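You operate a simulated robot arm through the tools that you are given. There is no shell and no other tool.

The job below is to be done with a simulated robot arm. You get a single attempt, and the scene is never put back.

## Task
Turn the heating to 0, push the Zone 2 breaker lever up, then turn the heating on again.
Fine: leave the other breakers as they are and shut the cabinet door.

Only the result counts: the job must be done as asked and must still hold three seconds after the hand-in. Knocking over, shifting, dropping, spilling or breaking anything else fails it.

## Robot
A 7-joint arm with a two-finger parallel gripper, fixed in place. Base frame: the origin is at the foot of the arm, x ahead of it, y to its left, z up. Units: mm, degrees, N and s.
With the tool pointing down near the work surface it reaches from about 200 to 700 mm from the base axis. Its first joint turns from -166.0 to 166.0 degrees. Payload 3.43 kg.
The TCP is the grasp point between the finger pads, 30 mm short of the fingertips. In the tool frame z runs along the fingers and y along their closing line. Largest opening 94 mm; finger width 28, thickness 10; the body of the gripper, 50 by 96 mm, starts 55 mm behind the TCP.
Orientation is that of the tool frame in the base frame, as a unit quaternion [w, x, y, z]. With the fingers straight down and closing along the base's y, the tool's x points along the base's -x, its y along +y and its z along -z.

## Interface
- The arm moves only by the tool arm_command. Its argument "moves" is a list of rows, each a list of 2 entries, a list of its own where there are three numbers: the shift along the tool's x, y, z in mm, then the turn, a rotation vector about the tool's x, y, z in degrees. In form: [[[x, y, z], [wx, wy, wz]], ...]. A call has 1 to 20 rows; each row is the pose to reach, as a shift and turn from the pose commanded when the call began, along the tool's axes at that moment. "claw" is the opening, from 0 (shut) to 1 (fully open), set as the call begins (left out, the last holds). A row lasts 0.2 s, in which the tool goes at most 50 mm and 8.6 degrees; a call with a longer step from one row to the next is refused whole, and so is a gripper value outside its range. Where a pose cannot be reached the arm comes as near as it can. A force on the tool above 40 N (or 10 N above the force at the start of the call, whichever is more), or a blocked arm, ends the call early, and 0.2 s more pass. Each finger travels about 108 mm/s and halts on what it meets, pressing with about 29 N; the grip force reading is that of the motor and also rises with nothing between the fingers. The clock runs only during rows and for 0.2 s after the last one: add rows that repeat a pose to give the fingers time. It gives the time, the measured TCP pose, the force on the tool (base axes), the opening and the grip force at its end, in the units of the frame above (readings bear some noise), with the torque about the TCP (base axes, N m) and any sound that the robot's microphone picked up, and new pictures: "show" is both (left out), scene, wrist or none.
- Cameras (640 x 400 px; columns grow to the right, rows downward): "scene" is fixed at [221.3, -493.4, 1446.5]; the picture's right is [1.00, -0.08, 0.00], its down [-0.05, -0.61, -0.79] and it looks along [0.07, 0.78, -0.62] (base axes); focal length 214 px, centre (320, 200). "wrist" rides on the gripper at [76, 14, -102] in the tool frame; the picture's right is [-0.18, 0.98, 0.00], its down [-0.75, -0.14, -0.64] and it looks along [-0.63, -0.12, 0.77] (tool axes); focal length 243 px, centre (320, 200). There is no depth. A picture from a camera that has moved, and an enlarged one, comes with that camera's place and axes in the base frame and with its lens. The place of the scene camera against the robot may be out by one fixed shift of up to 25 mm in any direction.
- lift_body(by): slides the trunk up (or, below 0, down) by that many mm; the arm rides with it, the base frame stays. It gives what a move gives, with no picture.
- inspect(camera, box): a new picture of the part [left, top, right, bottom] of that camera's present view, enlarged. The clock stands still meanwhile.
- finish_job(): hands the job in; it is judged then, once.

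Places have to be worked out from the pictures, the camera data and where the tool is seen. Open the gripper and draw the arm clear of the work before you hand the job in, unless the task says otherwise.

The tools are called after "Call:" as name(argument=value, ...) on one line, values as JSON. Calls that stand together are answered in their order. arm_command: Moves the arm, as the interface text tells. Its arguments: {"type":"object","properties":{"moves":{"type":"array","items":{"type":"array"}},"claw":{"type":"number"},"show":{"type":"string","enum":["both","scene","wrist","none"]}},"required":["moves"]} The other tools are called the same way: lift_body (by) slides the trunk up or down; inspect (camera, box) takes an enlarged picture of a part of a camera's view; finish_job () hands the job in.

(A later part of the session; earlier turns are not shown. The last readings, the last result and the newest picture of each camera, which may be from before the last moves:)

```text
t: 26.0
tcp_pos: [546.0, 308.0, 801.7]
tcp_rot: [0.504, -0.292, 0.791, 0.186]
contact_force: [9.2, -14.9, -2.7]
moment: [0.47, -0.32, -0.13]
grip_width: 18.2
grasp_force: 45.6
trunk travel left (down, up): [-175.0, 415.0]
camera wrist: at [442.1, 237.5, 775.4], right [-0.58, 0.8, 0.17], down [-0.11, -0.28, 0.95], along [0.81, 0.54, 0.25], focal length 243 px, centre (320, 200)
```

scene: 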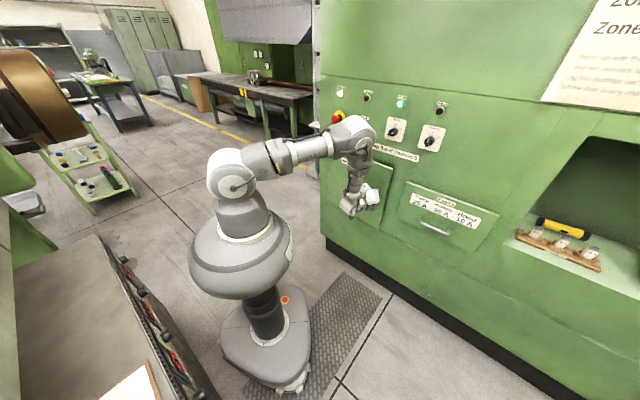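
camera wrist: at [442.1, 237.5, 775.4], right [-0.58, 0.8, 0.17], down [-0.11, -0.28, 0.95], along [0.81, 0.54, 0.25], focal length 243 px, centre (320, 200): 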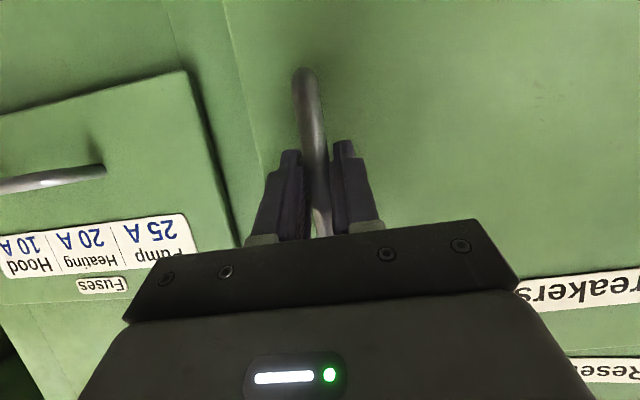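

The door is coming open; the lateral force is moderate (~17 N, pulling right). I shift the arc slightly right and continue to about 22°.

Call:
arm_command(moves=[[[4.9, 1.8, -10.6], [0.91, 0, 0.42]], [[9.8, 4.6, -21.2], [1.82, 0, 0.84]], [[14.6, 7.9, -31.6], [2.72, 0, 1.26]], [[19.4, 11.5, -41.9], [3.63, 0, 1.68]], [[24.1, 15.6, -52.1], [4.54, 0, 2.1]], [[28.7, 20.1, -62.2], [5.45, 0, 2.52]], [[33.4, 24.9, -72.2], [6.35, 0, 2.94]], [[37.8, 30.1, -81.9], [7.26, 0, 3.36]]], show="both")

```text
t: 27.8
tcp_pos: [456.2, 270.0, 800.7]
tcp_rot: [0.515, -0.236, 0.81, 0.149]
contact_force: [7.3, -27.3, -1.9]
moment: [-0.28, 0.99, -0.17]
grip_width: 17.8
grasp_force: 45.1
trunk travel left (down, up): [-175.0, 415.0]
camera wrist: at [344.6, 214.8, 775.4], right [-0.46, 0.87, 0.17], down [-0.14, -0.26, 0.95], along [0.87, 0.42, 0.25], focal length 243 px, centre (320, 200)
```

scene: 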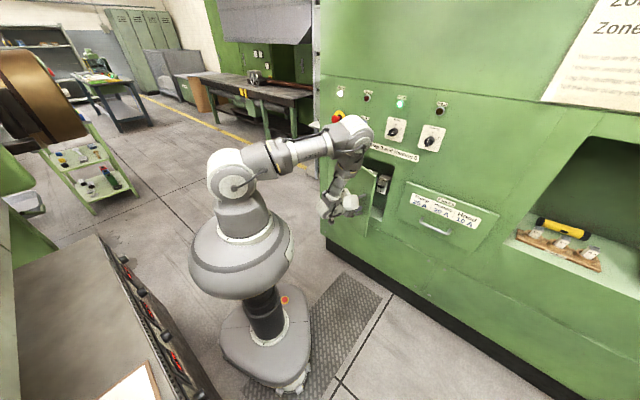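
wrist: 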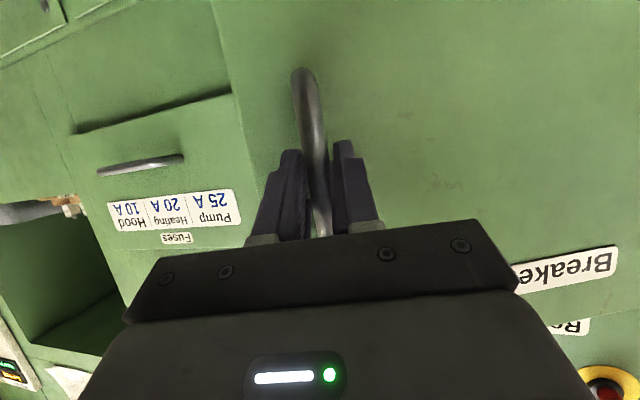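

The door is about 22° open, with a radial outward pull of ~28 N, so the true radius is a little larger than I assumed. I refit the hinge to about u=-180 and continue another 10° to check.

Call:
arm_command(moves=[[[5.6, 2.5, -12], [0.91, 0, 0.42]], [[10.6, 6.8, -22.7], [1.81, 0, 0.85]], [[15.4, 11.7, -33.1], [2.72, 0, 1.27]], [[20.2, 16.9, -43.3], [3.62, 0, 1.69]], [[24.9, 22.5, -53.4], [4.53, 0, 2.12]]], show="none")

```text
t: 29.0
tcp_pos: [394.9, 257.7, 801.0]
tcp_rot: [0.521, -0.202, 0.819, 0.128]
contact_force: [2.1, -19.5, -7.5]
moment: [-0.18, 0.7, -0.16]
grip_width: 17.4
grasp_force: 44.6
trunk travel left (down, up): [-175.0, 415.0]
```

The radial force dropped to about 20 N, so the correction is right. I continue pulling to roughly 44° open.

Call:
arm_command(moves=[[[5.1, 3.9, -11], [0.91, 0, 0.42]], [[9.9, 9.4, -21.1], [1.81, 0, 0.85]], [[14.6, 15.3, -31.3], [2.72, 0, 1.27]], [[19.2, 21.5, -41], [3.62, 0, 1.69]], [[23.6, 28.2, -50.6], [4.53, 0, 2.12]], [[28, 35.2, -60.1], [5.44, 0, 2.54]]], show="both")

```text
t: 30.4
tcp_pos: [317.2, 259.3, 801.0]
tcp_rot: [0.526, -0.16, 0.829, 0.101]
contact_force: [-1.7, -17.5, -18.0]
moment: [0.01, 0.32, -0.06]
grip_width: 17.0
grasp_force: 45.4
trunk travel left (down, up): [-175.0, 415.0]
camera wrist: at [198.2, 227.0, 775.7], right [-0.29, 0.94, 0.17], down [-0.19, -0.23, 0.96], along [0.94, 0.25, 0.25], focal length 243 px, centre (320, 200)
```

scene: 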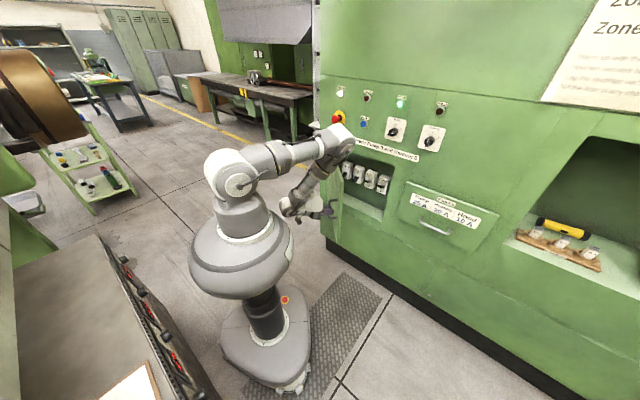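
wrist: 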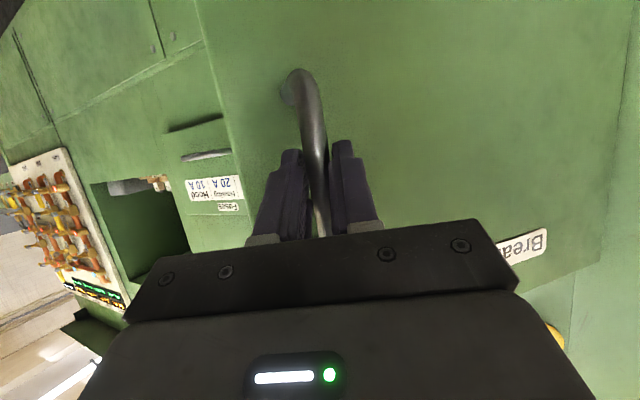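

The door is about 44° open and the breakers are visible. I enlarge them.

Call:
inspect(camera="scene", box=[325, 145, 405, 225])

Call:
inspect(camera="scene", box=[270, 130, 400, 260])

```text
5.00 times, centred on (365, 185) of scene
camera zoom: at [221.3, -493.4, 1446.5], right [1.0, -0.08, 0.0], down [-0.05, -0.61, -0.79], along [0.07, 0.78, -0.62], focal length 1072 px, centre (95, 275)
```

zoom: 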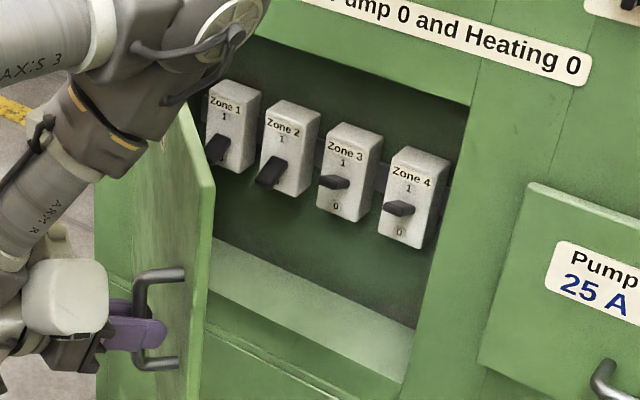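

```text
3.08 times, centred on (335, 195) of scene
camera zoom: at [221.3, -493.4, 1446.5], right [1.0, -0.08, 0.0], down [-0.05, -0.61, -0.79], along [0.07, 0.78, -0.62], focal length 660 px, centre (274, 215)
```

zoom: 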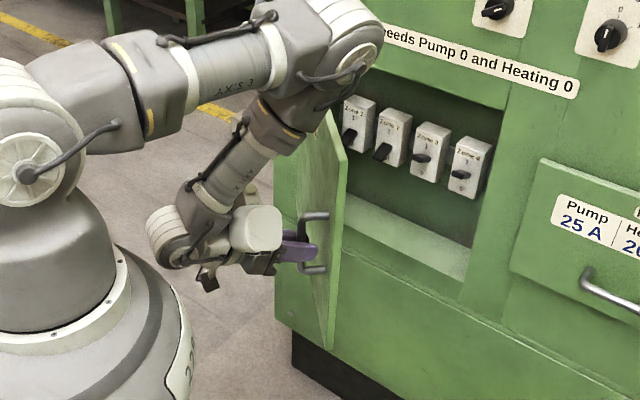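

Zone 1–4 levers are visible: Zones 1 and 2 are down, Zones 3 and 4 look different. I release the handle with a small opening and back off along the tool axis.

Call:
arm_command(moves=[[[0, 0, 0], [0, 0, 0]], [[0, 0, 0], [0, 0, 0]], [[0, 0, -15], [0, 0, 0]], [[0, 0, -35], [0, 0, 0]], [[0, 0, -60], [0, 0, 0]], [[0, 0, -60], [0, 0, 0]]], claw=0.35, show="both")

```text
t: 31.5
tcp_pos: [286.1, 246.5, 815.6]
tcp_rot: [0.523, -0.163, 0.831, 0.099]
contact_force: [13.8, 12.0, -23.8]
moment: [-0.65, -0.24, -0.57]
grip_width: 32.8
grasp_force: 0.0
trunk travel left (down, up): [-175.0, 415.0]
stopped in row 5: the force on the tool passed its limit at 108 N (the readings are from after the stop); the commanded pose is now the measured one
camera wrist: at [165.4, 213.7, 791.3], right [-0.29, 0.94, 0.16], down [-0.18, -0.22, 0.96], along [0.94, 0.25, 0.24], focal length 243 px, centre (320, 200)
```

scene: 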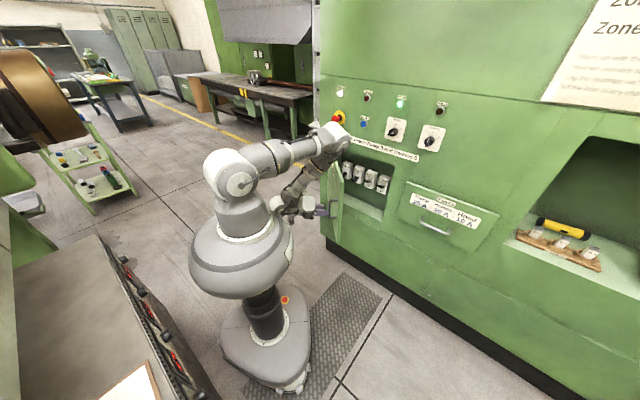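
wrist: 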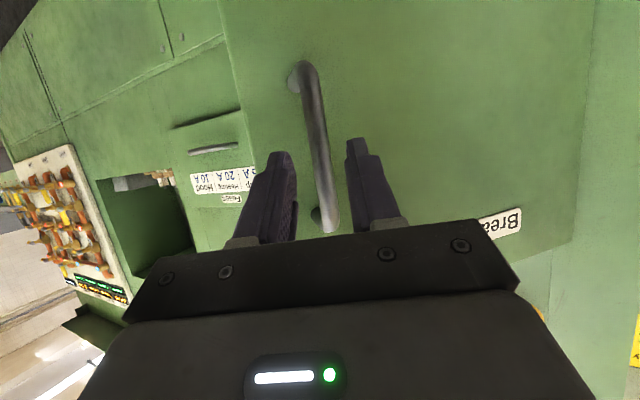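

The retreat met resistance (108 N peak), probably the wrist against the robot's own column, though the fingers look clear of the bar. I zoom in before moving further.

Call:
inspect(camera="scene", box=[200, 120, 400, 260])

Call:
inspect(camera="wrist", box=[220, 50, 420, 240])

```text
2.86 times, centred on (300, 190) of scene
camera zoom: at [221.3, -493.4, 1446.5], right [1.0, -0.08, 0.0], down [-0.05, -0.61, -0.79], along [0.07, 0.78, -0.62], focal length 613 px, centre (377, 229)
```

zoom: 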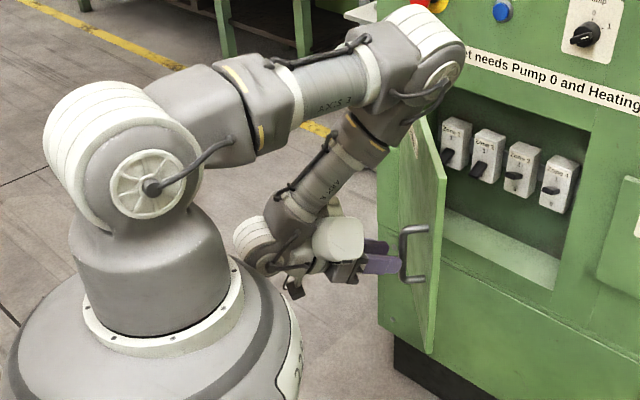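

```text
2.11 times, centred on (320, 145) of wrist
camera zoom: at [165.4, 213.7, 791.3], right [-0.29, 0.94, 0.16], down [-0.18, -0.22, 0.96], along [0.94, 0.25, 0.24], focal length 511 px, centre (320, 316)
```

zoom: 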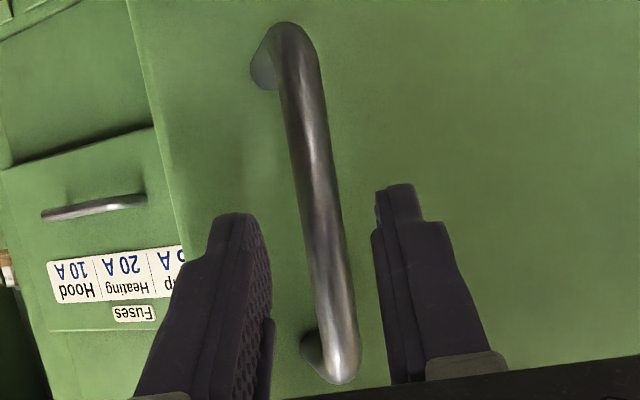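

The wrist joint is tucked against the robot's own column. The bar is still between the open fingers, so I move 8 mm forward to clear the wrist, then straight up.

Call:
arm_command(moves=[[[-3.4, 0, 7.2], [0, 0, 0]], [[-12.4, 0, 3], [0, 0, 0]], [[-26, 0, -3.4], [0, 0, 0]], [[-44, 0, -12], [0, 0, 0]], [[-62, 0, -20.5], [0, 0, 0]], [[-80, 0, -29], [0, 0, 0]]], show="scene")

```text
t: 32.9
tcp_pos: [294.6, 254.3, 898.2]
tcp_rot: [0.524, -0.162, 0.831, 0.098]
contact_force: [0.0, 0.1, 0.3]
moment: [0.04, 0.0, 0.0]
grip_width: 33.0
grasp_force: 0.0
out of reach, approached as far as the arm can: row 6
trunk travel left (down, up): [-175.0, 415.0]
```

scene: 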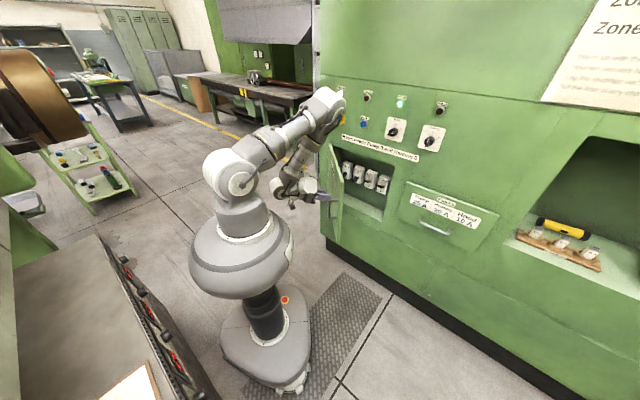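

The arm is free now. I turn the tool to point down while rising to about z=1060, above the door's top edge.

Call:
arm_command(moves=[[[-10, 0, -5], [0, 7.2, 0]], [[-26, 0, -12], [0, 14.4, 0]], [[-42, 0, -20], [0, 21.6, 0]], [[-58, 0, -27], [0, 28.8, 0]], [[-75, 0, -35], [0, 36, 0]], [[-92, 0, -43], [0, 43.2, 0]], [[-110, 0, -52], [0, 50.4, 0]], [[-128, 0, -60], [0, 57.6, 0]], [[-145, 0, -68], [0, 65, 0]], [[-145, 0, -68], [0, 65, 0]]], claw=0, show="both")

```text
t: 35.1
tcp_pos: [295.1, 254.0, 1059.2]
tcp_rot: [-0.005, -0.19, 0.982, -0.004]
contact_force: [-0.9, 0.0, 0.4]
moment: [-0.06, 0.02, 0.0]
grip_width: 0.0
grasp_force: 28.7
out of reach, approached as far as the arm can: row 1, 2, 3, 4, 7
trunk travel left (down, up): [-175.0, 415.0]
camera wrist: at [221.2, 239.7, 1162.1], right [-0.2, 0.98, -0.01], down [0.76, 0.16, 0.63], along [0.62, 0.12, -0.77], focal length 243 px, centre (320, 200)
```

scene: 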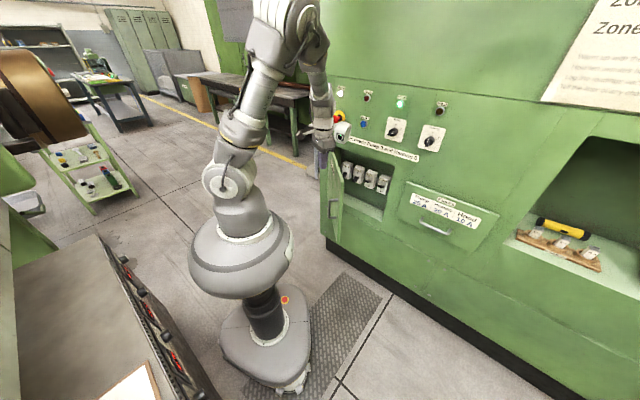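
wrist: 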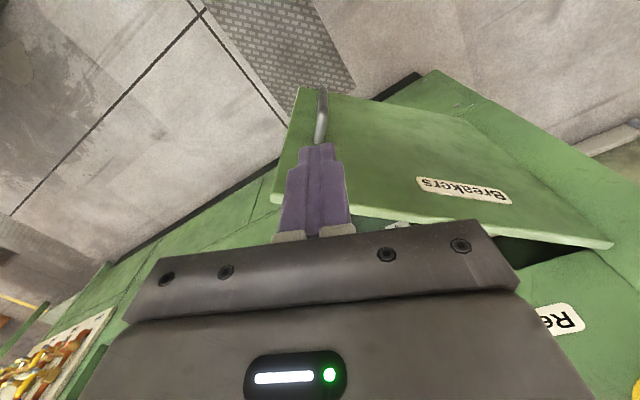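

The tool is down at z=1059 and the door stayed at about 42°, with the hinge near (u=-179, d=690). I cross over the door's top edge to its inner side.

Call:
arm_command(moves=[[[-37, -6, 0], [0, 0, 0]], [[-74, -13, 0], [0, 0, 0]], [[-110, -19, 0], [0, 0, 0]], [[-147, -25.5, 0], [0, 0, 0]], [[-147, -25.5, 0], [0, 0, 0]]], show="both")

```text
t: 36.3
tcp_pos: [441.1, 286.7, 1057.0]
tcp_rot: [-0.005, -0.191, 0.982, -0.004]
contact_force: [-0.5, 0.8, -1.3]
moment: [0.01, -0.02, -0.04]
grip_width: 0.3
grasp_force: 29.1
trunk travel left (down, up): [-175.0, 415.0]
camera wrist: at [367.7, 272.4, 1160.1], right [-0.2, 0.98, -0.01], down [0.76, 0.16, 0.63], along [0.62, 0.12, -0.77], focal length 243 px, centre (320, 200)
```

scene: 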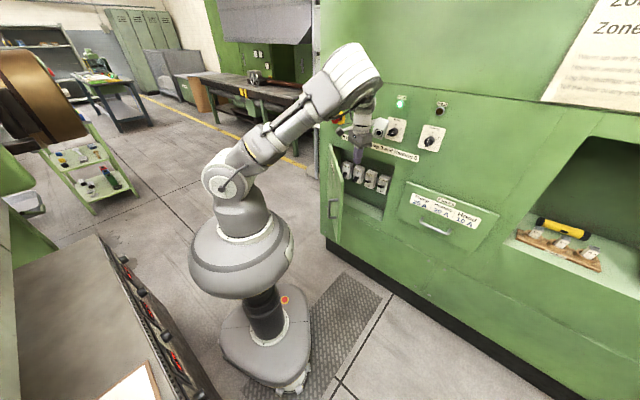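
wrist: 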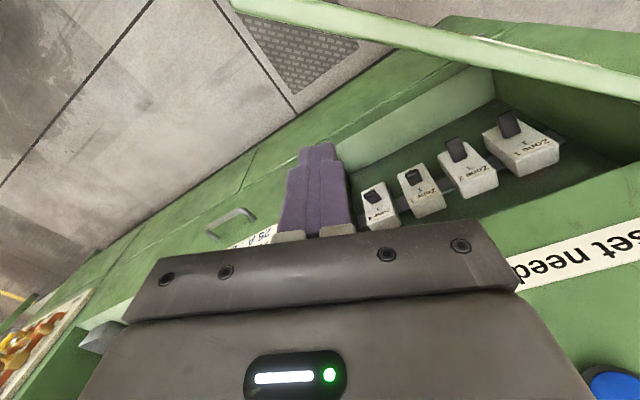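

I now have a clear view of the breakers from above, so I enlarge it.

Call:
inspect(camera="wrist", box=[340, 80, 580, 230])

```text
2.67 times, centred on (460, 155) of wrist
camera zoom: at [367.7, 272.4, 1160.1], right [-0.2, 0.98, -0.01], down [0.76, 0.16, 0.63], along [0.62, 0.12, -0.77], focal length 647 px, centre (-53, 320)
```

zoom: 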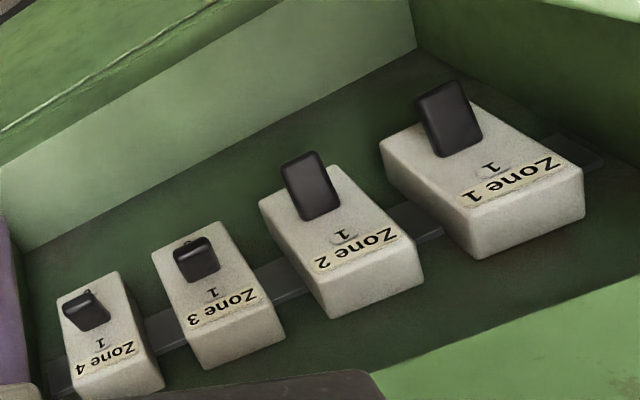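

The Zone 2 lever is down, near (u≈-30, d≈758, z≈735), and the breakers are about 80 mm apart. I lower the closed fingers to z≈940 on the inner side of the door, then sweep it open along the arc.

Call:
arm_command(moves=[[[0, 0, 40], [0, 0, 0]], [[0, 0, 80], [0, 0, 0]], [[0, 0, 117], [0, 0, 0]], [[25.1, 5.2, 117], [0, 0, 0]], [[47.5, 11.4, 117], [0, 0, 0]], [[69.4, 19.2, 117], [0, 0, 0]], [[90.8, 28.4, 117], [0, 0, 0]], [[111.4, 39.2, 117], [0, 0, 0]]], claw=0, show="both")

```text
t: 38.1
tcp_pos: [323.6, 279.2, 939.2]
tcp_rot: [-0.004, -0.191, 0.982, -0.004]
contact_force: [0.4, 1.0, 0.1]
moment: [-0.02, 0.03, -0.01]
grip_width: 0.2
grasp_force: 28.7
trunk travel left (down, up): [-175.0, 415.0]
camera wrist: at [250.0, 265.8, 1043.0], right [-0.2, 0.98, -0.01], down [0.76, 0.16, 0.64], along [0.62, 0.12, -0.77], focal length 243 px, centre (320, 200)
```

scene: 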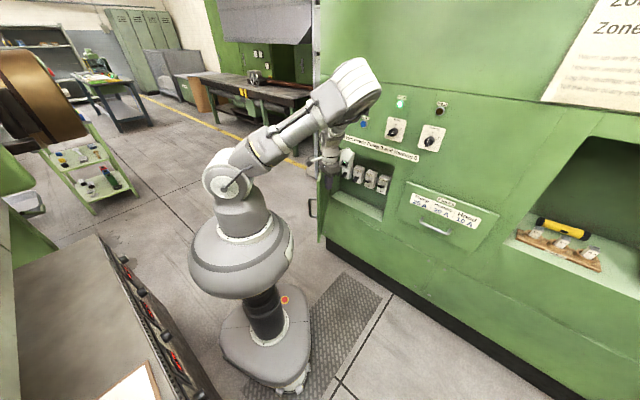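
wrist: 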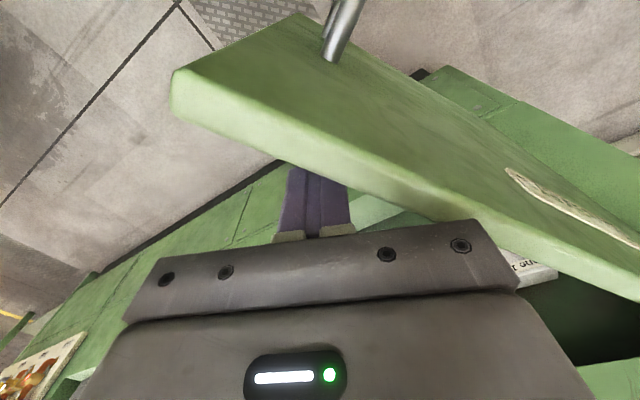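

The fingers are behind the door and it swings with little force. I continue the sweep toward about 95°.

Call:
arm_command(moves=[[[19.8, 12.1, 0], [0, 0, 0]], [[38.7, 25.6, 0], [0, 0, 0]], [[56.6, 40.4, 0], [0, 0, 0]], [[73.6, 56.4, 0], [0, 0, 0]], [[89.2, 73.5, 0], [0, 0, 0]], [[103.7, 91.7, 0], [0, 0, 0]], [[116.8, 110.9, 0], [0, 0, 0]], [[128.7, 130.9, 0], [0, 0, 0]], [[139, 151.7, 0], [0, 0, 0]], [[147.9, 173.1, 0], [0, 0, 0]]], claw=0, show="both")

```text
t: 40.3
tcp_pos: [120.5, 385.0, 941.3]
tcp_rot: [-0.005, -0.19, 0.982, -0.003]
contact_force: [0.4, -0.9, 0.3]
moment: [0.04, -0.01, 0.0]
grip_width: 0.2
grasp_force: 28.7
trunk travel left (down, up): [-175.0, 415.0]
camera wrist: at [46.6, 370.9, 1044.6], right [-0.2, 0.98, -0.01], down [0.76, 0.16, 0.63], along [0.62, 0.12, -0.77], focal length 243 px, centre (320, 200)
```

scene: 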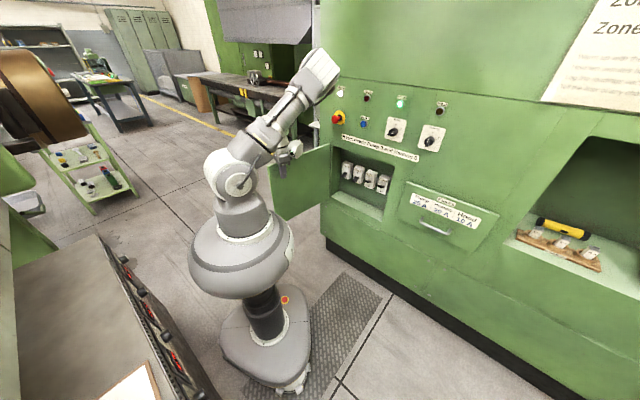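
wrist: 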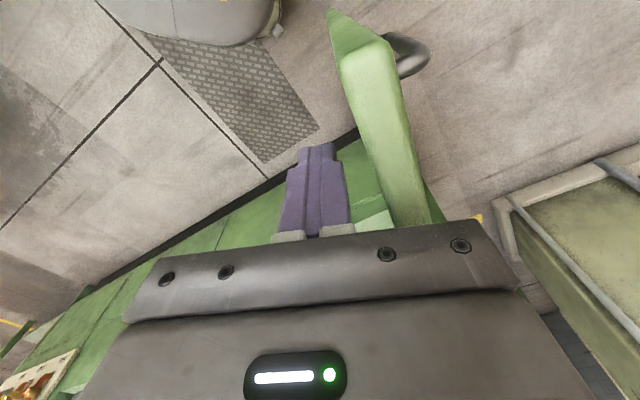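

The door stands at about 95° and stays there. I lift the tool above the door's top, then bring it in front of the cabinet at (u=-20, d=470) facing the panel.

Call:
arm_command(moves=[[[0, 0, -40], [0, 0, 0]], [[0, 0, -80], [0, 0, 0]], [[0, 0, -120], [0, 0, 0]], [[-28, -19, -120], [0, 0, -3.75]], [[-57, -38, -120], [0, 0, -7.5]], [[-85, -57, -120], [0, 0, -11.25]], [[-114, -76, -120], [0, 0, -15]], [[-142, -95, -120], [0, 0, -18.75]], [[-170, -113, -120], [0, 0, -22.5]], [[-170, -113, -120], [0, 0, -22.5]]], claw=0, show="both")

```text
t: 42.5
tcp_pos: [320.7, 345.7, 1057.8]
tcp_rot: [-0.005, -0.379, 0.925, -0.002]
contact_force: [0.8, 1.2, -0.7]
moment: [-0.04, 0.0, -0.02]
grip_width: 0.3
grasp_force: 29.2
trunk travel left (down, up): [-175.0, 415.0]
camera wrist: at [258.9, 303.9, 1161.6], right [-0.56, 0.83, 0.0], down [0.64, 0.43, 0.63], along [0.53, 0.35, -0.77], focal length 243 px, centre (320, 200)
```

scene: 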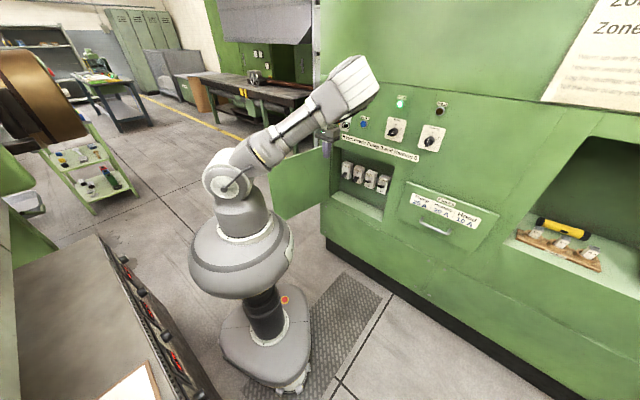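
wrist: 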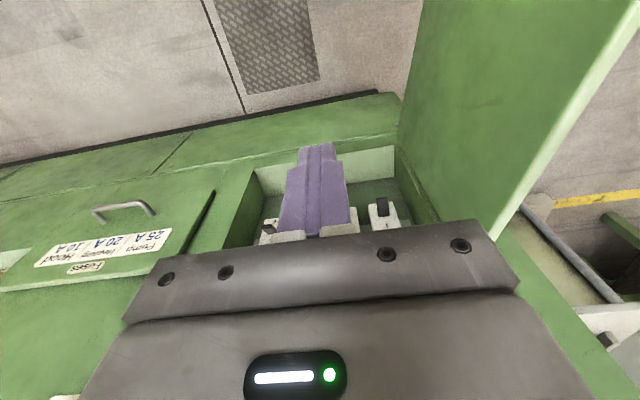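

The view into the cabinet is clear. I lower the trunk 150 mm so the breakers are at a comfortable height for a level tool.

Call:
lift_body(by=-150)

```text
t: 44.2
tcp_pos: [320.4, 345.5, 908.7]
tcp_rot: [-0.005, -0.378, 0.926, -0.003]
contact_force: [-1.0, 0.5, -0.4]
moment: [0.01, -0.03, -0.03]
grip_width: 0.1
grasp_force: 29.5
trunk travel left (down, up): [-25.0, 565.0]
```

Trunk lowered. I now pitch the tool level while moving to (u=-28, d=540, z=760) in front of Zone 2.

Call:
arm_command(moves=[[[-6.4, 0.5, 13.5], [0, -8.2, 0]], [[-12.8, 1, 27], [0, -16.4, 0]], [[-19.2, 1.6, 40.5], [0, -24.6, 0]], [[-25.6, 2.2, 54], [0, -32.8, 0]], [[-32, 2.7, 67.5], [0, -41, 0]], [[-38.4, 3.3, 81], [0, -49.2, 0]], [[-44.8, 3.8, 94.5], [0, -57.4, 0]], [[-51.2, 4.4, 108], [0, -65.6, 0]], [[-57.6, 5, 121.5], [0, -73.8, 0]], [[-64, 5.5, 135], [0, -82, 0]], [[-70, 6, 149], [0, -90, 0]], [[-70, 6, 149], [0, -90, 0]]], claw=0, show="both")

```text
t: 46.8
tcp_pos: [364.7, 397.4, 759.0]
tcp_rot: [0.65, -0.27, 0.658, 0.266]
contact_force: [0.3, 0.6, -0.2]
moment: [-0.01, -0.02, -0.01]
grip_width: 0.3
grasp_force: 29.6
trunk travel left (down, up): [-25.0, 565.0]
camera wrist: at [282.3, 335.1, 683.4], right [-0.69, 0.7, 0.18], down [-0.35, -0.55, 0.76], along [0.63, 0.46, 0.62], focal length 243 px, centre (320, 200)
```

scene: 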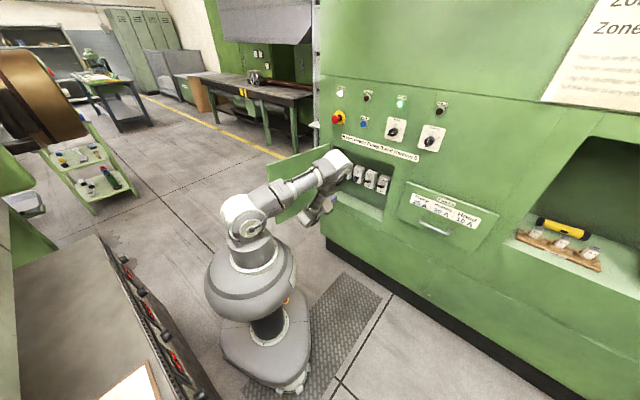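
wrist: 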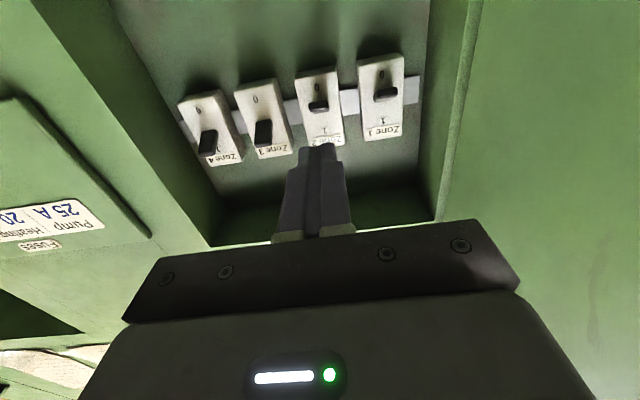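

All four breakers are visible from below. I enlarge to measure Zone 2's lever.

Call:
inspect(camera="wrist", box=[160, 40, 440, 180])

Call:
inspect(camera="wrist", box=[270, 50, 398, 130])

```text
2.29 times, centred on (300, 110) of wrist
camera zoom: at [282.3, 335.1, 683.4], right [-0.69, 0.7, 0.18], down [-0.35, -0.55, 0.76], along [0.63, 0.46, 0.62], focal length 555 px, centre (366, 406)
```

zoom: 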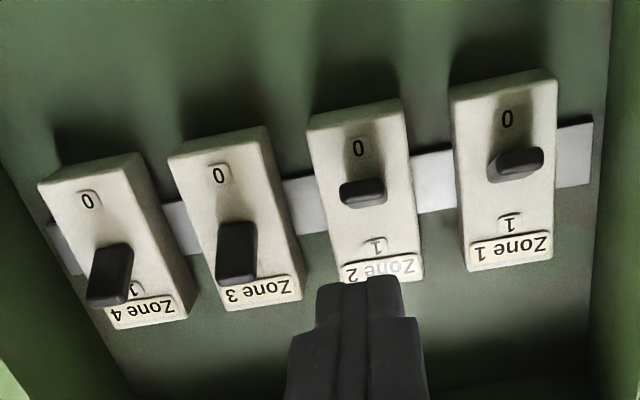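

```text
5.00 times, centred on (334, 90) of wrist
camera zoom: at [282.3, 335.1, 683.4], right [-0.69, 0.7, 0.18], down [-0.35, -0.55, 0.76], along [0.63, 0.46, 0.62], focal length 1213 px, centre (250, 750)
```

zoom: 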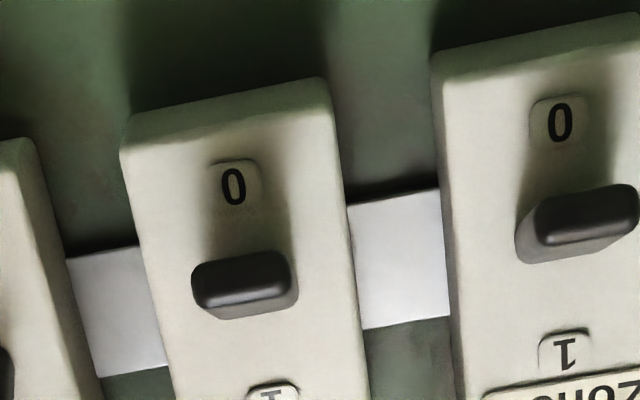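

Combining this with the earlier top view puts the Zone 2 lever tip at about (u=-23, d=725, z=776). I move closer and lower, to d≈640 and z≈735, to refine.

Call:
arm_command(moves=[[[6, 0, 25], [0, 0, 0]], [[12, 0, 50], [0, 0, 0]], [[18, 0, 75], [0, 0, 0]], [[24, 0, 100], [0, 0, 0]], [[24, 0, 100], [0, 0, 0]]], claw=0, show="both")

Call:
inspect(camera="wrist", box=[220, 50, 460, 200])

```text
t: 48.0
tcp_pos: [435.4, 468.3, 733.1]
tcp_rot: [0.651, -0.269, 0.659, 0.265]
contact_force: [0.9, -0.5, 0.2]
moment: [-0.02, 0.02, -0.01]
grip_width: 0.1
grasp_force: 29.0
trunk travel left (down, up): [-25.0, 565.0]
camera wrist: at [353.3, 406.1, 658.4], right [-0.69, 0.7, 0.18], down [-0.35, -0.54, 0.76], along [0.63, 0.46, 0.62], focal length 243 px, centre (320, 200)
```

scene: 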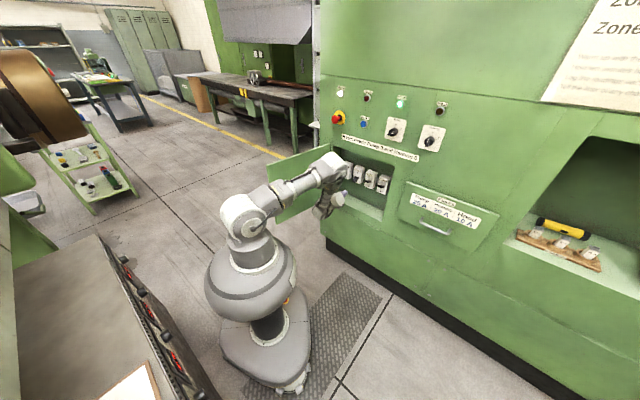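
wrist: 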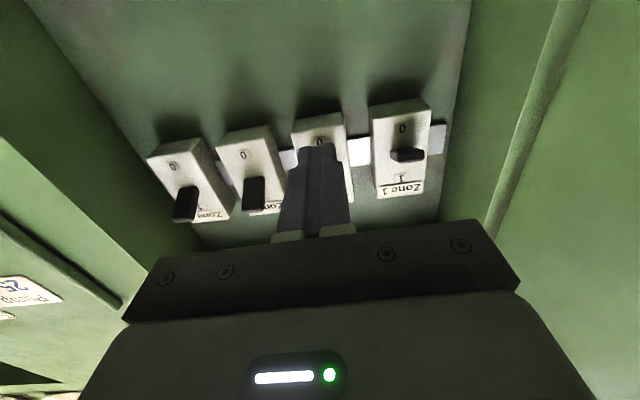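

```text
2.67 times, centred on (340, 125) of wrist
camera zoom: at [353.3, 406.1, 658.4], right [-0.69, 0.7, 0.18], down [-0.35, -0.54, 0.76], along [0.63, 0.46, 0.62], focal length 647 px, centre (267, 400)
```

zoom: 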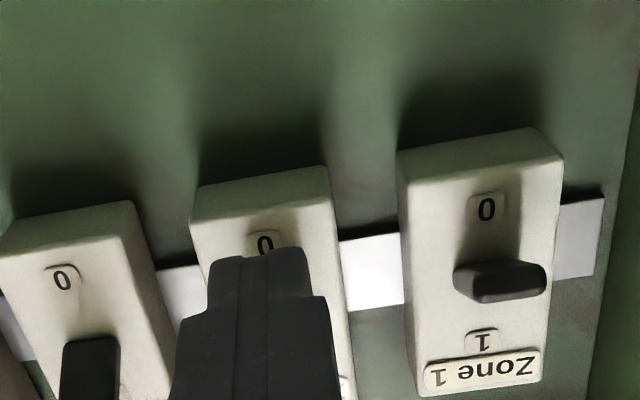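

Zone 1's lever and "0" mark seen from both positions give a breaker face at d≈753 and lever tips at d≈732, z≈778. Zone 2 is at u≈-22. I slide the closed fingers in below the Zone 2 lever, 6 mm to the right and 74 mm forward.

Call:
arm_command(moves=[[[0, -3, 20], [0, 0, 0]], [[0, -6, 40], [0, 0, 0]], [[0, -6, 60], [0, 0, 0]], [[0, -6, 74], [0, 0, 0]], [[0, -6, 74], [0, 0, 0]]], claw=0, show="both")

Call:
inspect(camera="scene", box=[325, 145, 405, 225])

Call:
inspect(camera="wrist", box=[220, 90, 460, 240])

```text
t: 49.2
tcp_pos: [491.1, 515.1, 732.9]
tcp_rot: [0.651, -0.269, 0.658, 0.265]
contact_force: [-0.3, 0.5, 0.1]
moment: [0.01, 0.02, -0.01]
grip_width: 0.0
grasp_force: 29.1
trunk travel left (down, up): [-25.0, 565.0]
camera wrist: at [409.4, 453.7, 657.0], right [-0.69, 0.7, 0.18], down [-0.35, -0.54, 0.76], along [0.63, 0.46, 0.62], focal length 243 px, centre (320, 200)
```

scene: 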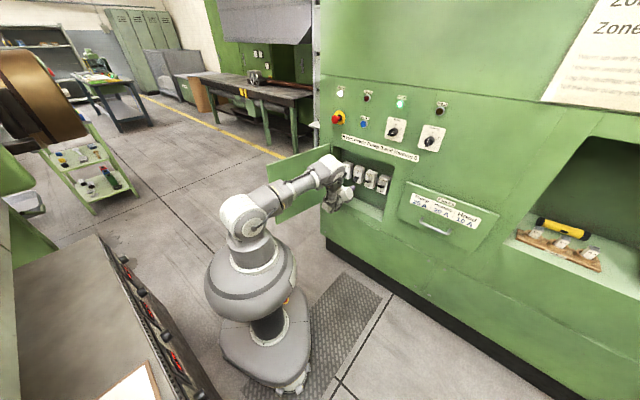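
wrist: 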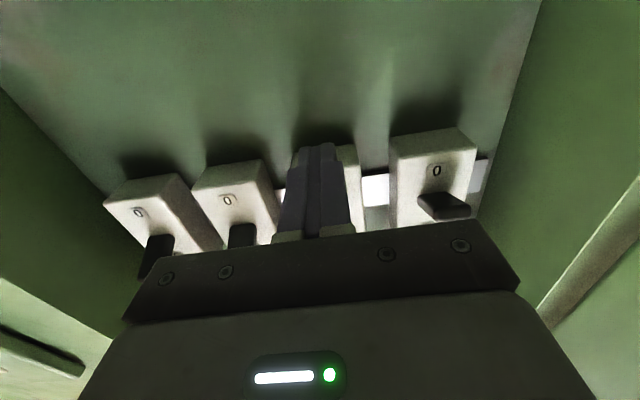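

```text
5.00 times, centred on (365, 185) of scene
camera zoom: at [221.3, -493.4, 1446.5], right [1.0, -0.08, 0.0], down [-0.05, -0.61, -0.79], along [0.07, 0.78, -0.62], focal length 1072 px, centre (95, 275)
```

zoom: 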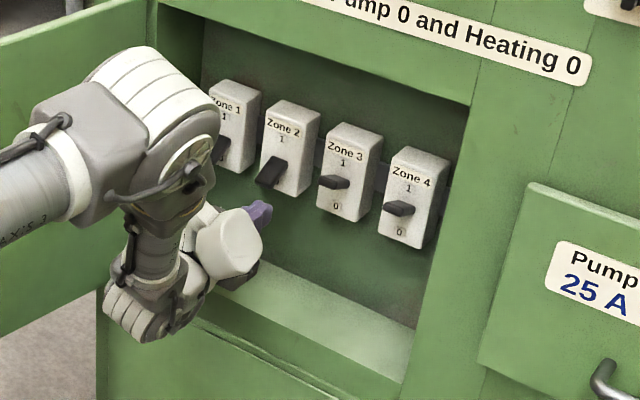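

```text
2.67 times, centred on (340, 165) of wrist
camera zoom: at [409.4, 453.7, 657.0], right [-0.69, 0.7, 0.18], down [-0.35, -0.54, 0.76], along [0.63, 0.46, 0.62], focal length 647 px, centre (267, 293)
```

zoom: 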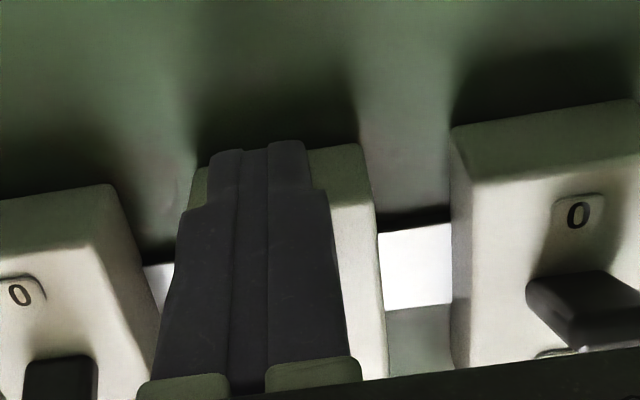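

The fingertips sit directly below the Zone 2 lever. I lift 50 mm in small steps to push it up.

Call:
arm_command(moves=[[[-8, 0, 0], [0, 0, 0]], [[-16, 0, 0], [0, 0, 0]], [[-24, 0, 0], [0, 0, 0]], [[-32, 0, 0], [0, 0, 0]], [[-40, 0, 0], [0, 0, 0]], [[-50, 0, 0], [0, 0, 0]]], claw=0, show="scene")

Call:
inspect(camera="scene", box=[325, 145, 405, 225])

Call:
inspect(camera="wrist", box=[220, 90, 460, 240])

```text
t: 50.6
tcp_pos: [493.7, 515.6, 782.9]
tcp_rot: [0.651, -0.27, 0.658, 0.266]
contact_force: [-0.5, 0.0, 0.6]
moment: [0.03, 0.04, -0.02]
grip_width: 0.0
grasp_force: 28.8
trunk travel left (down, up): [-25.0, 565.0]
```

scene: 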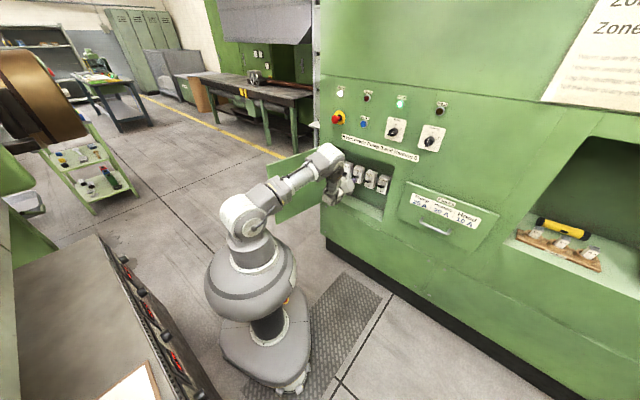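

```text
5.00 times, centred on (365, 185) of scene
camera zoom: at [221.3, -493.4, 1446.5], right [1.0, -0.08, 0.0], down [-0.05, -0.61, -0.79], along [0.07, 0.78, -0.62], focal length 1072 px, centre (95, 275)
```

zoom: 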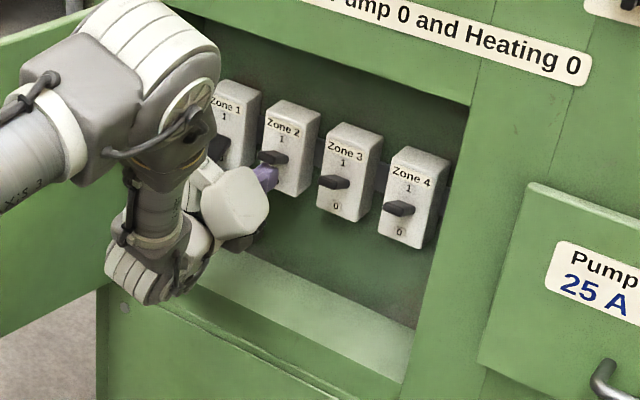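

```text
2.67 times, centred on (340, 165) of wrist
camera zoom: at [411.2, 453.7, 708.7], right [-0.69, 0.7, 0.18], down [-0.35, -0.54, 0.76], along [0.63, 0.46, 0.62], focal length 647 px, centre (267, 293)
```

zoom: 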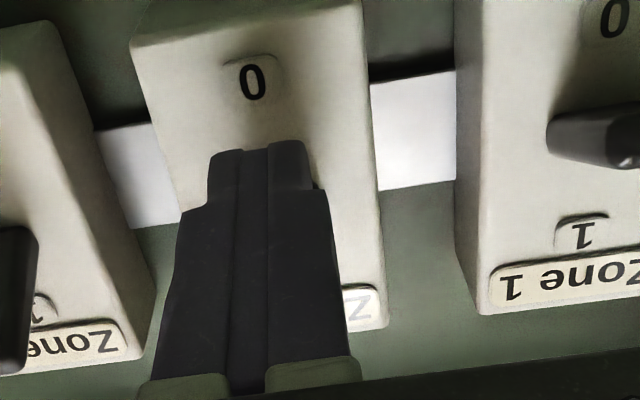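

Zone 2's lever now matches Zones 3 and 4 (up), and the force is zero. I drop slightly, then back straight out and check.

Call:
arm_command(moves=[[[10, 0, 0], [0, 0, 0]], [[12, 0, -30], [0, 0, 0]], [[12, 0, -70], [0, 0, 0]], [[12, 0, -110], [0, 0, 0]], [[12, 0, -150], [0, 0, 0]], [[12, 0, -175], [0, 0, 0]], [[12, 0, -175], [0, 0, 0]]], claw=0, show="both")

Call:
inspect(camera="scene", box=[325, 70, 455, 225])

Call:
inspect(camera="wrist", box=[160, 40, 440, 180])

```text
t: 52.2
tcp_pos: [368.1, 393.7, 773.0]
tcp_rot: [0.651, -0.269, 0.658, 0.266]
contact_force: [-0.5, 0.2, 0.0]
moment: [-0.01, -0.04, 0.0]
grip_width: 0.0
grasp_force: 29.0
trunk travel left (down, up): [-25.0, 565.0]
camera wrist: at [285.7, 331.2, 698.9], right [-0.69, 0.7, 0.18], down [-0.35, -0.54, 0.76], along [0.63, 0.46, 0.62], focal length 243 px, centre (320, 200)
```

scene: 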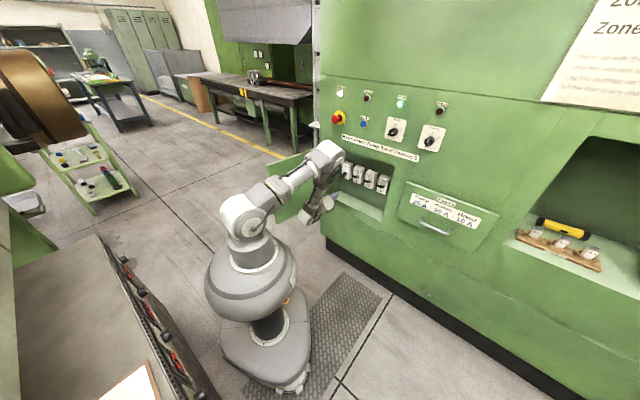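
wrist: 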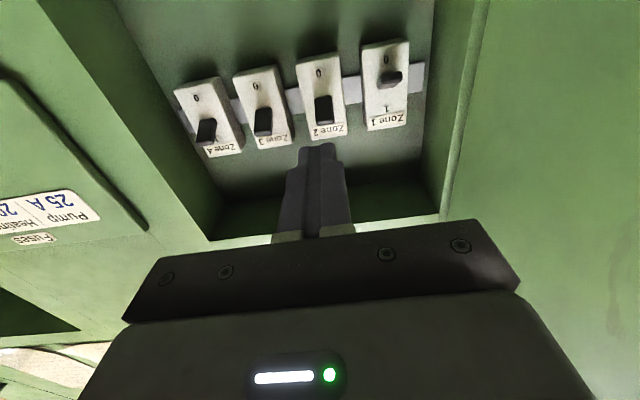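

```text
2.58 times, centred on (390, 148) of scene
camera zoom: at [221.3, -493.4, 1446.5], right [1.0, -0.08, 0.0], down [-0.05, -0.61, -0.79], along [0.07, 0.78, -0.62], focal length 554 px, centre (139, 336)
```

zoom: 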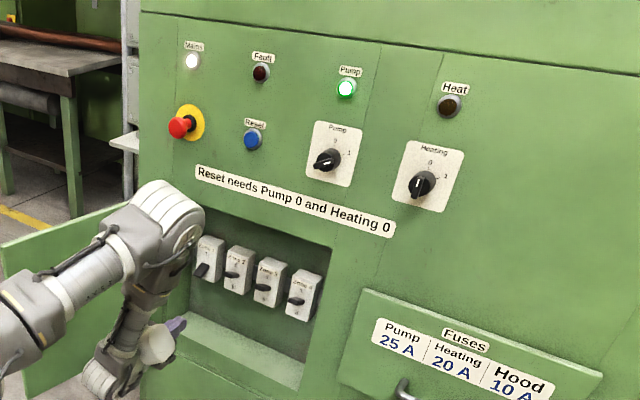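

```text
2.29 times, centred on (300, 110) of wrist
camera zoom: at [285.7, 331.2, 698.9], right [-0.69, 0.7, 0.18], down [-0.35, -0.54, 0.76], along [0.63, 0.46, 0.62], focal length 555 px, centre (366, 406)
```

zoom: 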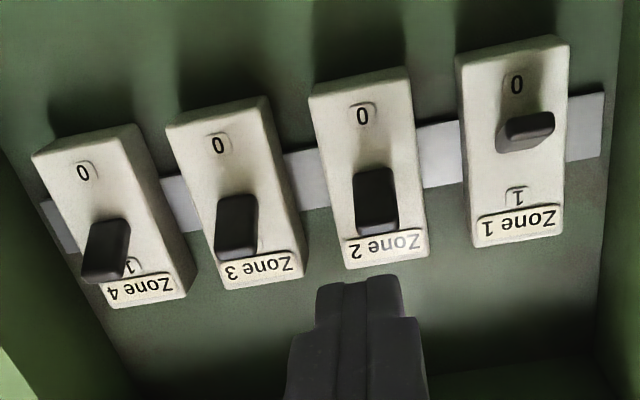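

Zone 2 is up, Zones 1, 3 and 4 are unchanged, and the fault lamp is dark. Next I shut the door, starting by raising the trunk back 150 mm.

Call:
lift_body(by=150)

```text
t: 54.0
tcp_pos: [369.0, 393.4, 924.1]
tcp_rot: [0.651, -0.27, 0.658, 0.266]
contact_force: [-0.1, 0.0, -0.6]
moment: [-0.06, 0.02, -0.02]
grip_width: 0.0
grasp_force: 29.0
trunk travel left (down, up): [-175.0, 415.0]
```

The tool is at z=924 and level. I turn it down while rising to z≈1060 and moving back to d≈470.

Call:
arm_command(moves=[[[-12.4, 0, -6.3], [0, 8.2, 0]], [[-24.8, 0, -12.6], [0, 16.4, 0]], [[-37, 0, -19], [0, 24.6, 0]], [[-49.5, 0, -25], [0, 32.8, 0]], [[-62, 0, -31], [0, 41, 0]], [[-74, 0, -38], [0, 49.2, 0]], [[-87, 0, -44], [0, 57.4, 0]], [[-99, 0, -50], [0, 65.6, 0]], [[-111, 0, -56], [0, 73.8, 0]], [[-124, 0, -63], [0, 82, 0]], [[-136, 0, -69], [0, 90, 0]], [[-136, 0, -69], [0, 90, 0]]], claw=0, show="both")

```text
t: 56.6
tcp_pos: [320.1, 346.3, 1059.0]
tcp_rot: [-0.006, -0.378, 0.926, -0.003]
contact_force: [-0.1, 0.7, -0.1]
moment: [0.01, -0.02, 0.0]
grip_width: 0.0
grasp_force: 29.1
trunk travel left (down, up): [-175.0, 415.0]
camera wrist: at [258.7, 304.3, 1164.2], right [-0.56, 0.83, 0.0], down [0.64, 0.43, 0.63], along [0.53, 0.35, -0.77], focal length 243 px, centre (320, 200)
```

scene: 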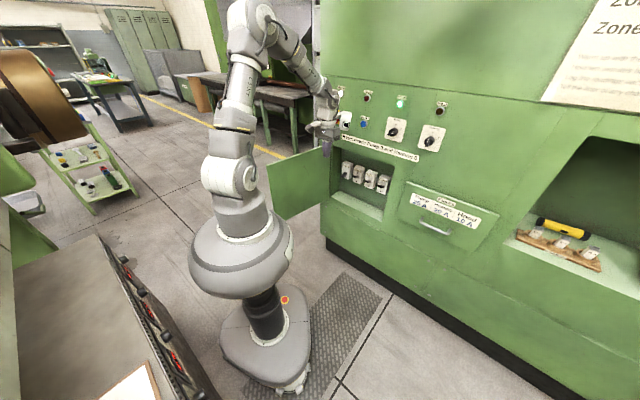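
wrist: 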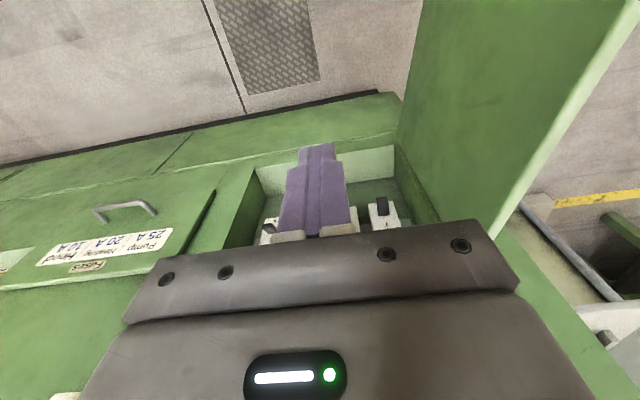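

I carry the tool over the top of the open door to its outer side, at about (u=-300, d=375).

Call:
arm_command(moves=[[[12, 35, 0], [0, 0, 0]], [[24, 70, 0], [0, 0, 0]], [[36, 104, 0], [0, 0, 0]], [[48, 139, 0], [0, 0, 0]], [[60, 174, 0], [0, 0, 0]], [[72, 209, 0], [0, 0, 0]], [[84, 244, 0], [0, 0, 0]], [[95, 278, 0], [0, 0, 0]], [[95, 278, 0], [0, 0, 0]]], claw=0, show="both")

```text
t: 58.6
tcp_pos: [54.7, 478.1, 1060.5]
tcp_rot: [-0.005, -0.378, 0.926, -0.003]
contact_force: [0.0, -0.5, 0.4]
moment: [0.0, 0.01, -0.01]
grip_width: 0.1
grasp_force: 29.1
trunk travel left (down, up): [-175.0, 415.0]
camera wrist: at [-7.1, 435.5, 1164.3], right [-0.56, 0.83, 0.0], down [0.64, 0.43, 0.63], along [0.53, 0.35, -0.77], focal length 243 px, centre (320, 200)
```

scene: 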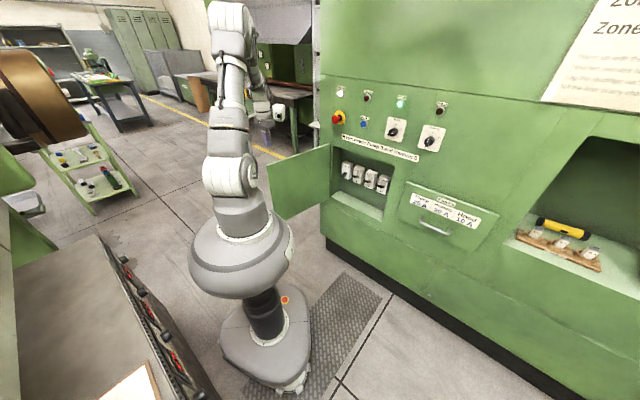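
wrist: 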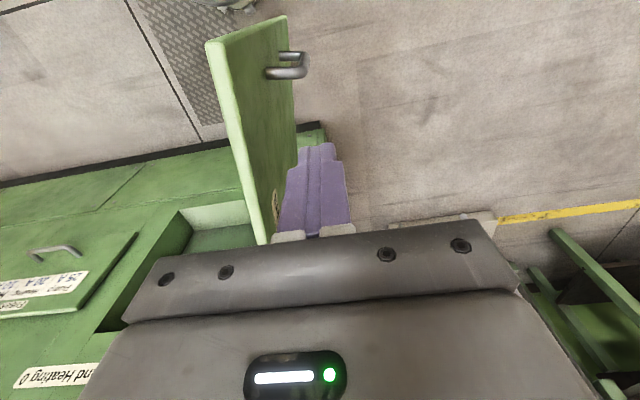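

The handle and outer face are in view; the door is at about 101°, and I'm 60 mm off its outer face. I descend to z≈940 and push the door along its arc toward closed.

Call:
arm_command(moves=[[[0, 0, 40], [0, 0, 0]], [[0, 0, 80], [0, 0, 0]], [[0, 0, 120], [0, 0, 0]], [[7.1, -19.6, 120], [0, 0, 0]], [[13.6, -42.4, 120], [0, 0, 0]], [[18.5, -65.5, 120], [0, 0, 0]], [[21.8, -89, 120], [0, 0, 0]], [[23.5, -112.7, 120], [0, 0, 0]], [[23.5, -136.3, 120], [0, 0, 0]], [[21.8, -160, 120], [0, 0, 0]], [[18.5, -183.5, 120], [0, 0, 0]], [[13.6, -206.6, 120], [0, 0, 0]], [[7.1, -229.4, 120], [0, 0, 0]]], claw=0, show="both")

```text
t: 61.4
tcp_pos: [214.1, 308.1, 940.1]
tcp_rot: [-0.005, -0.379, 0.925, -0.003]
contact_force: [0.3, 0.0, -0.2]
moment: [0.02, 0.0, 0.0]
grip_width: 0.0
grasp_force: 28.7
trunk travel left (down, up): [-175.0, 415.0]
camera wrist: at [151.6, 266.2, 1043.2], right [-0.56, 0.83, 0.0], down [0.64, 0.43, 0.63], along [0.53, 0.35, -0.77], focal length 243 px, centre (320, 200)
```

scene: 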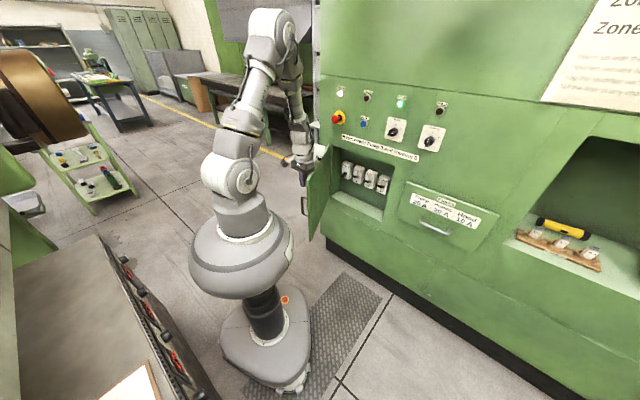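
wrist: 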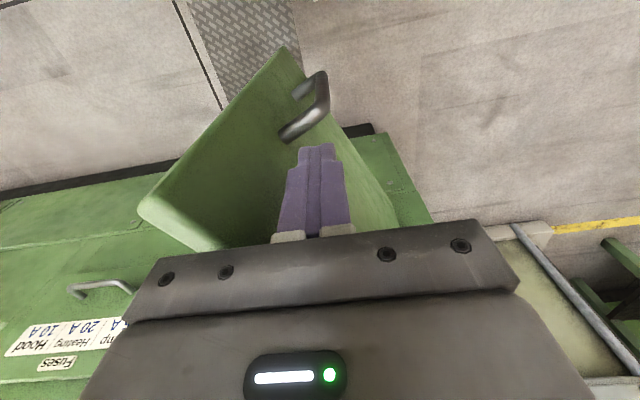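

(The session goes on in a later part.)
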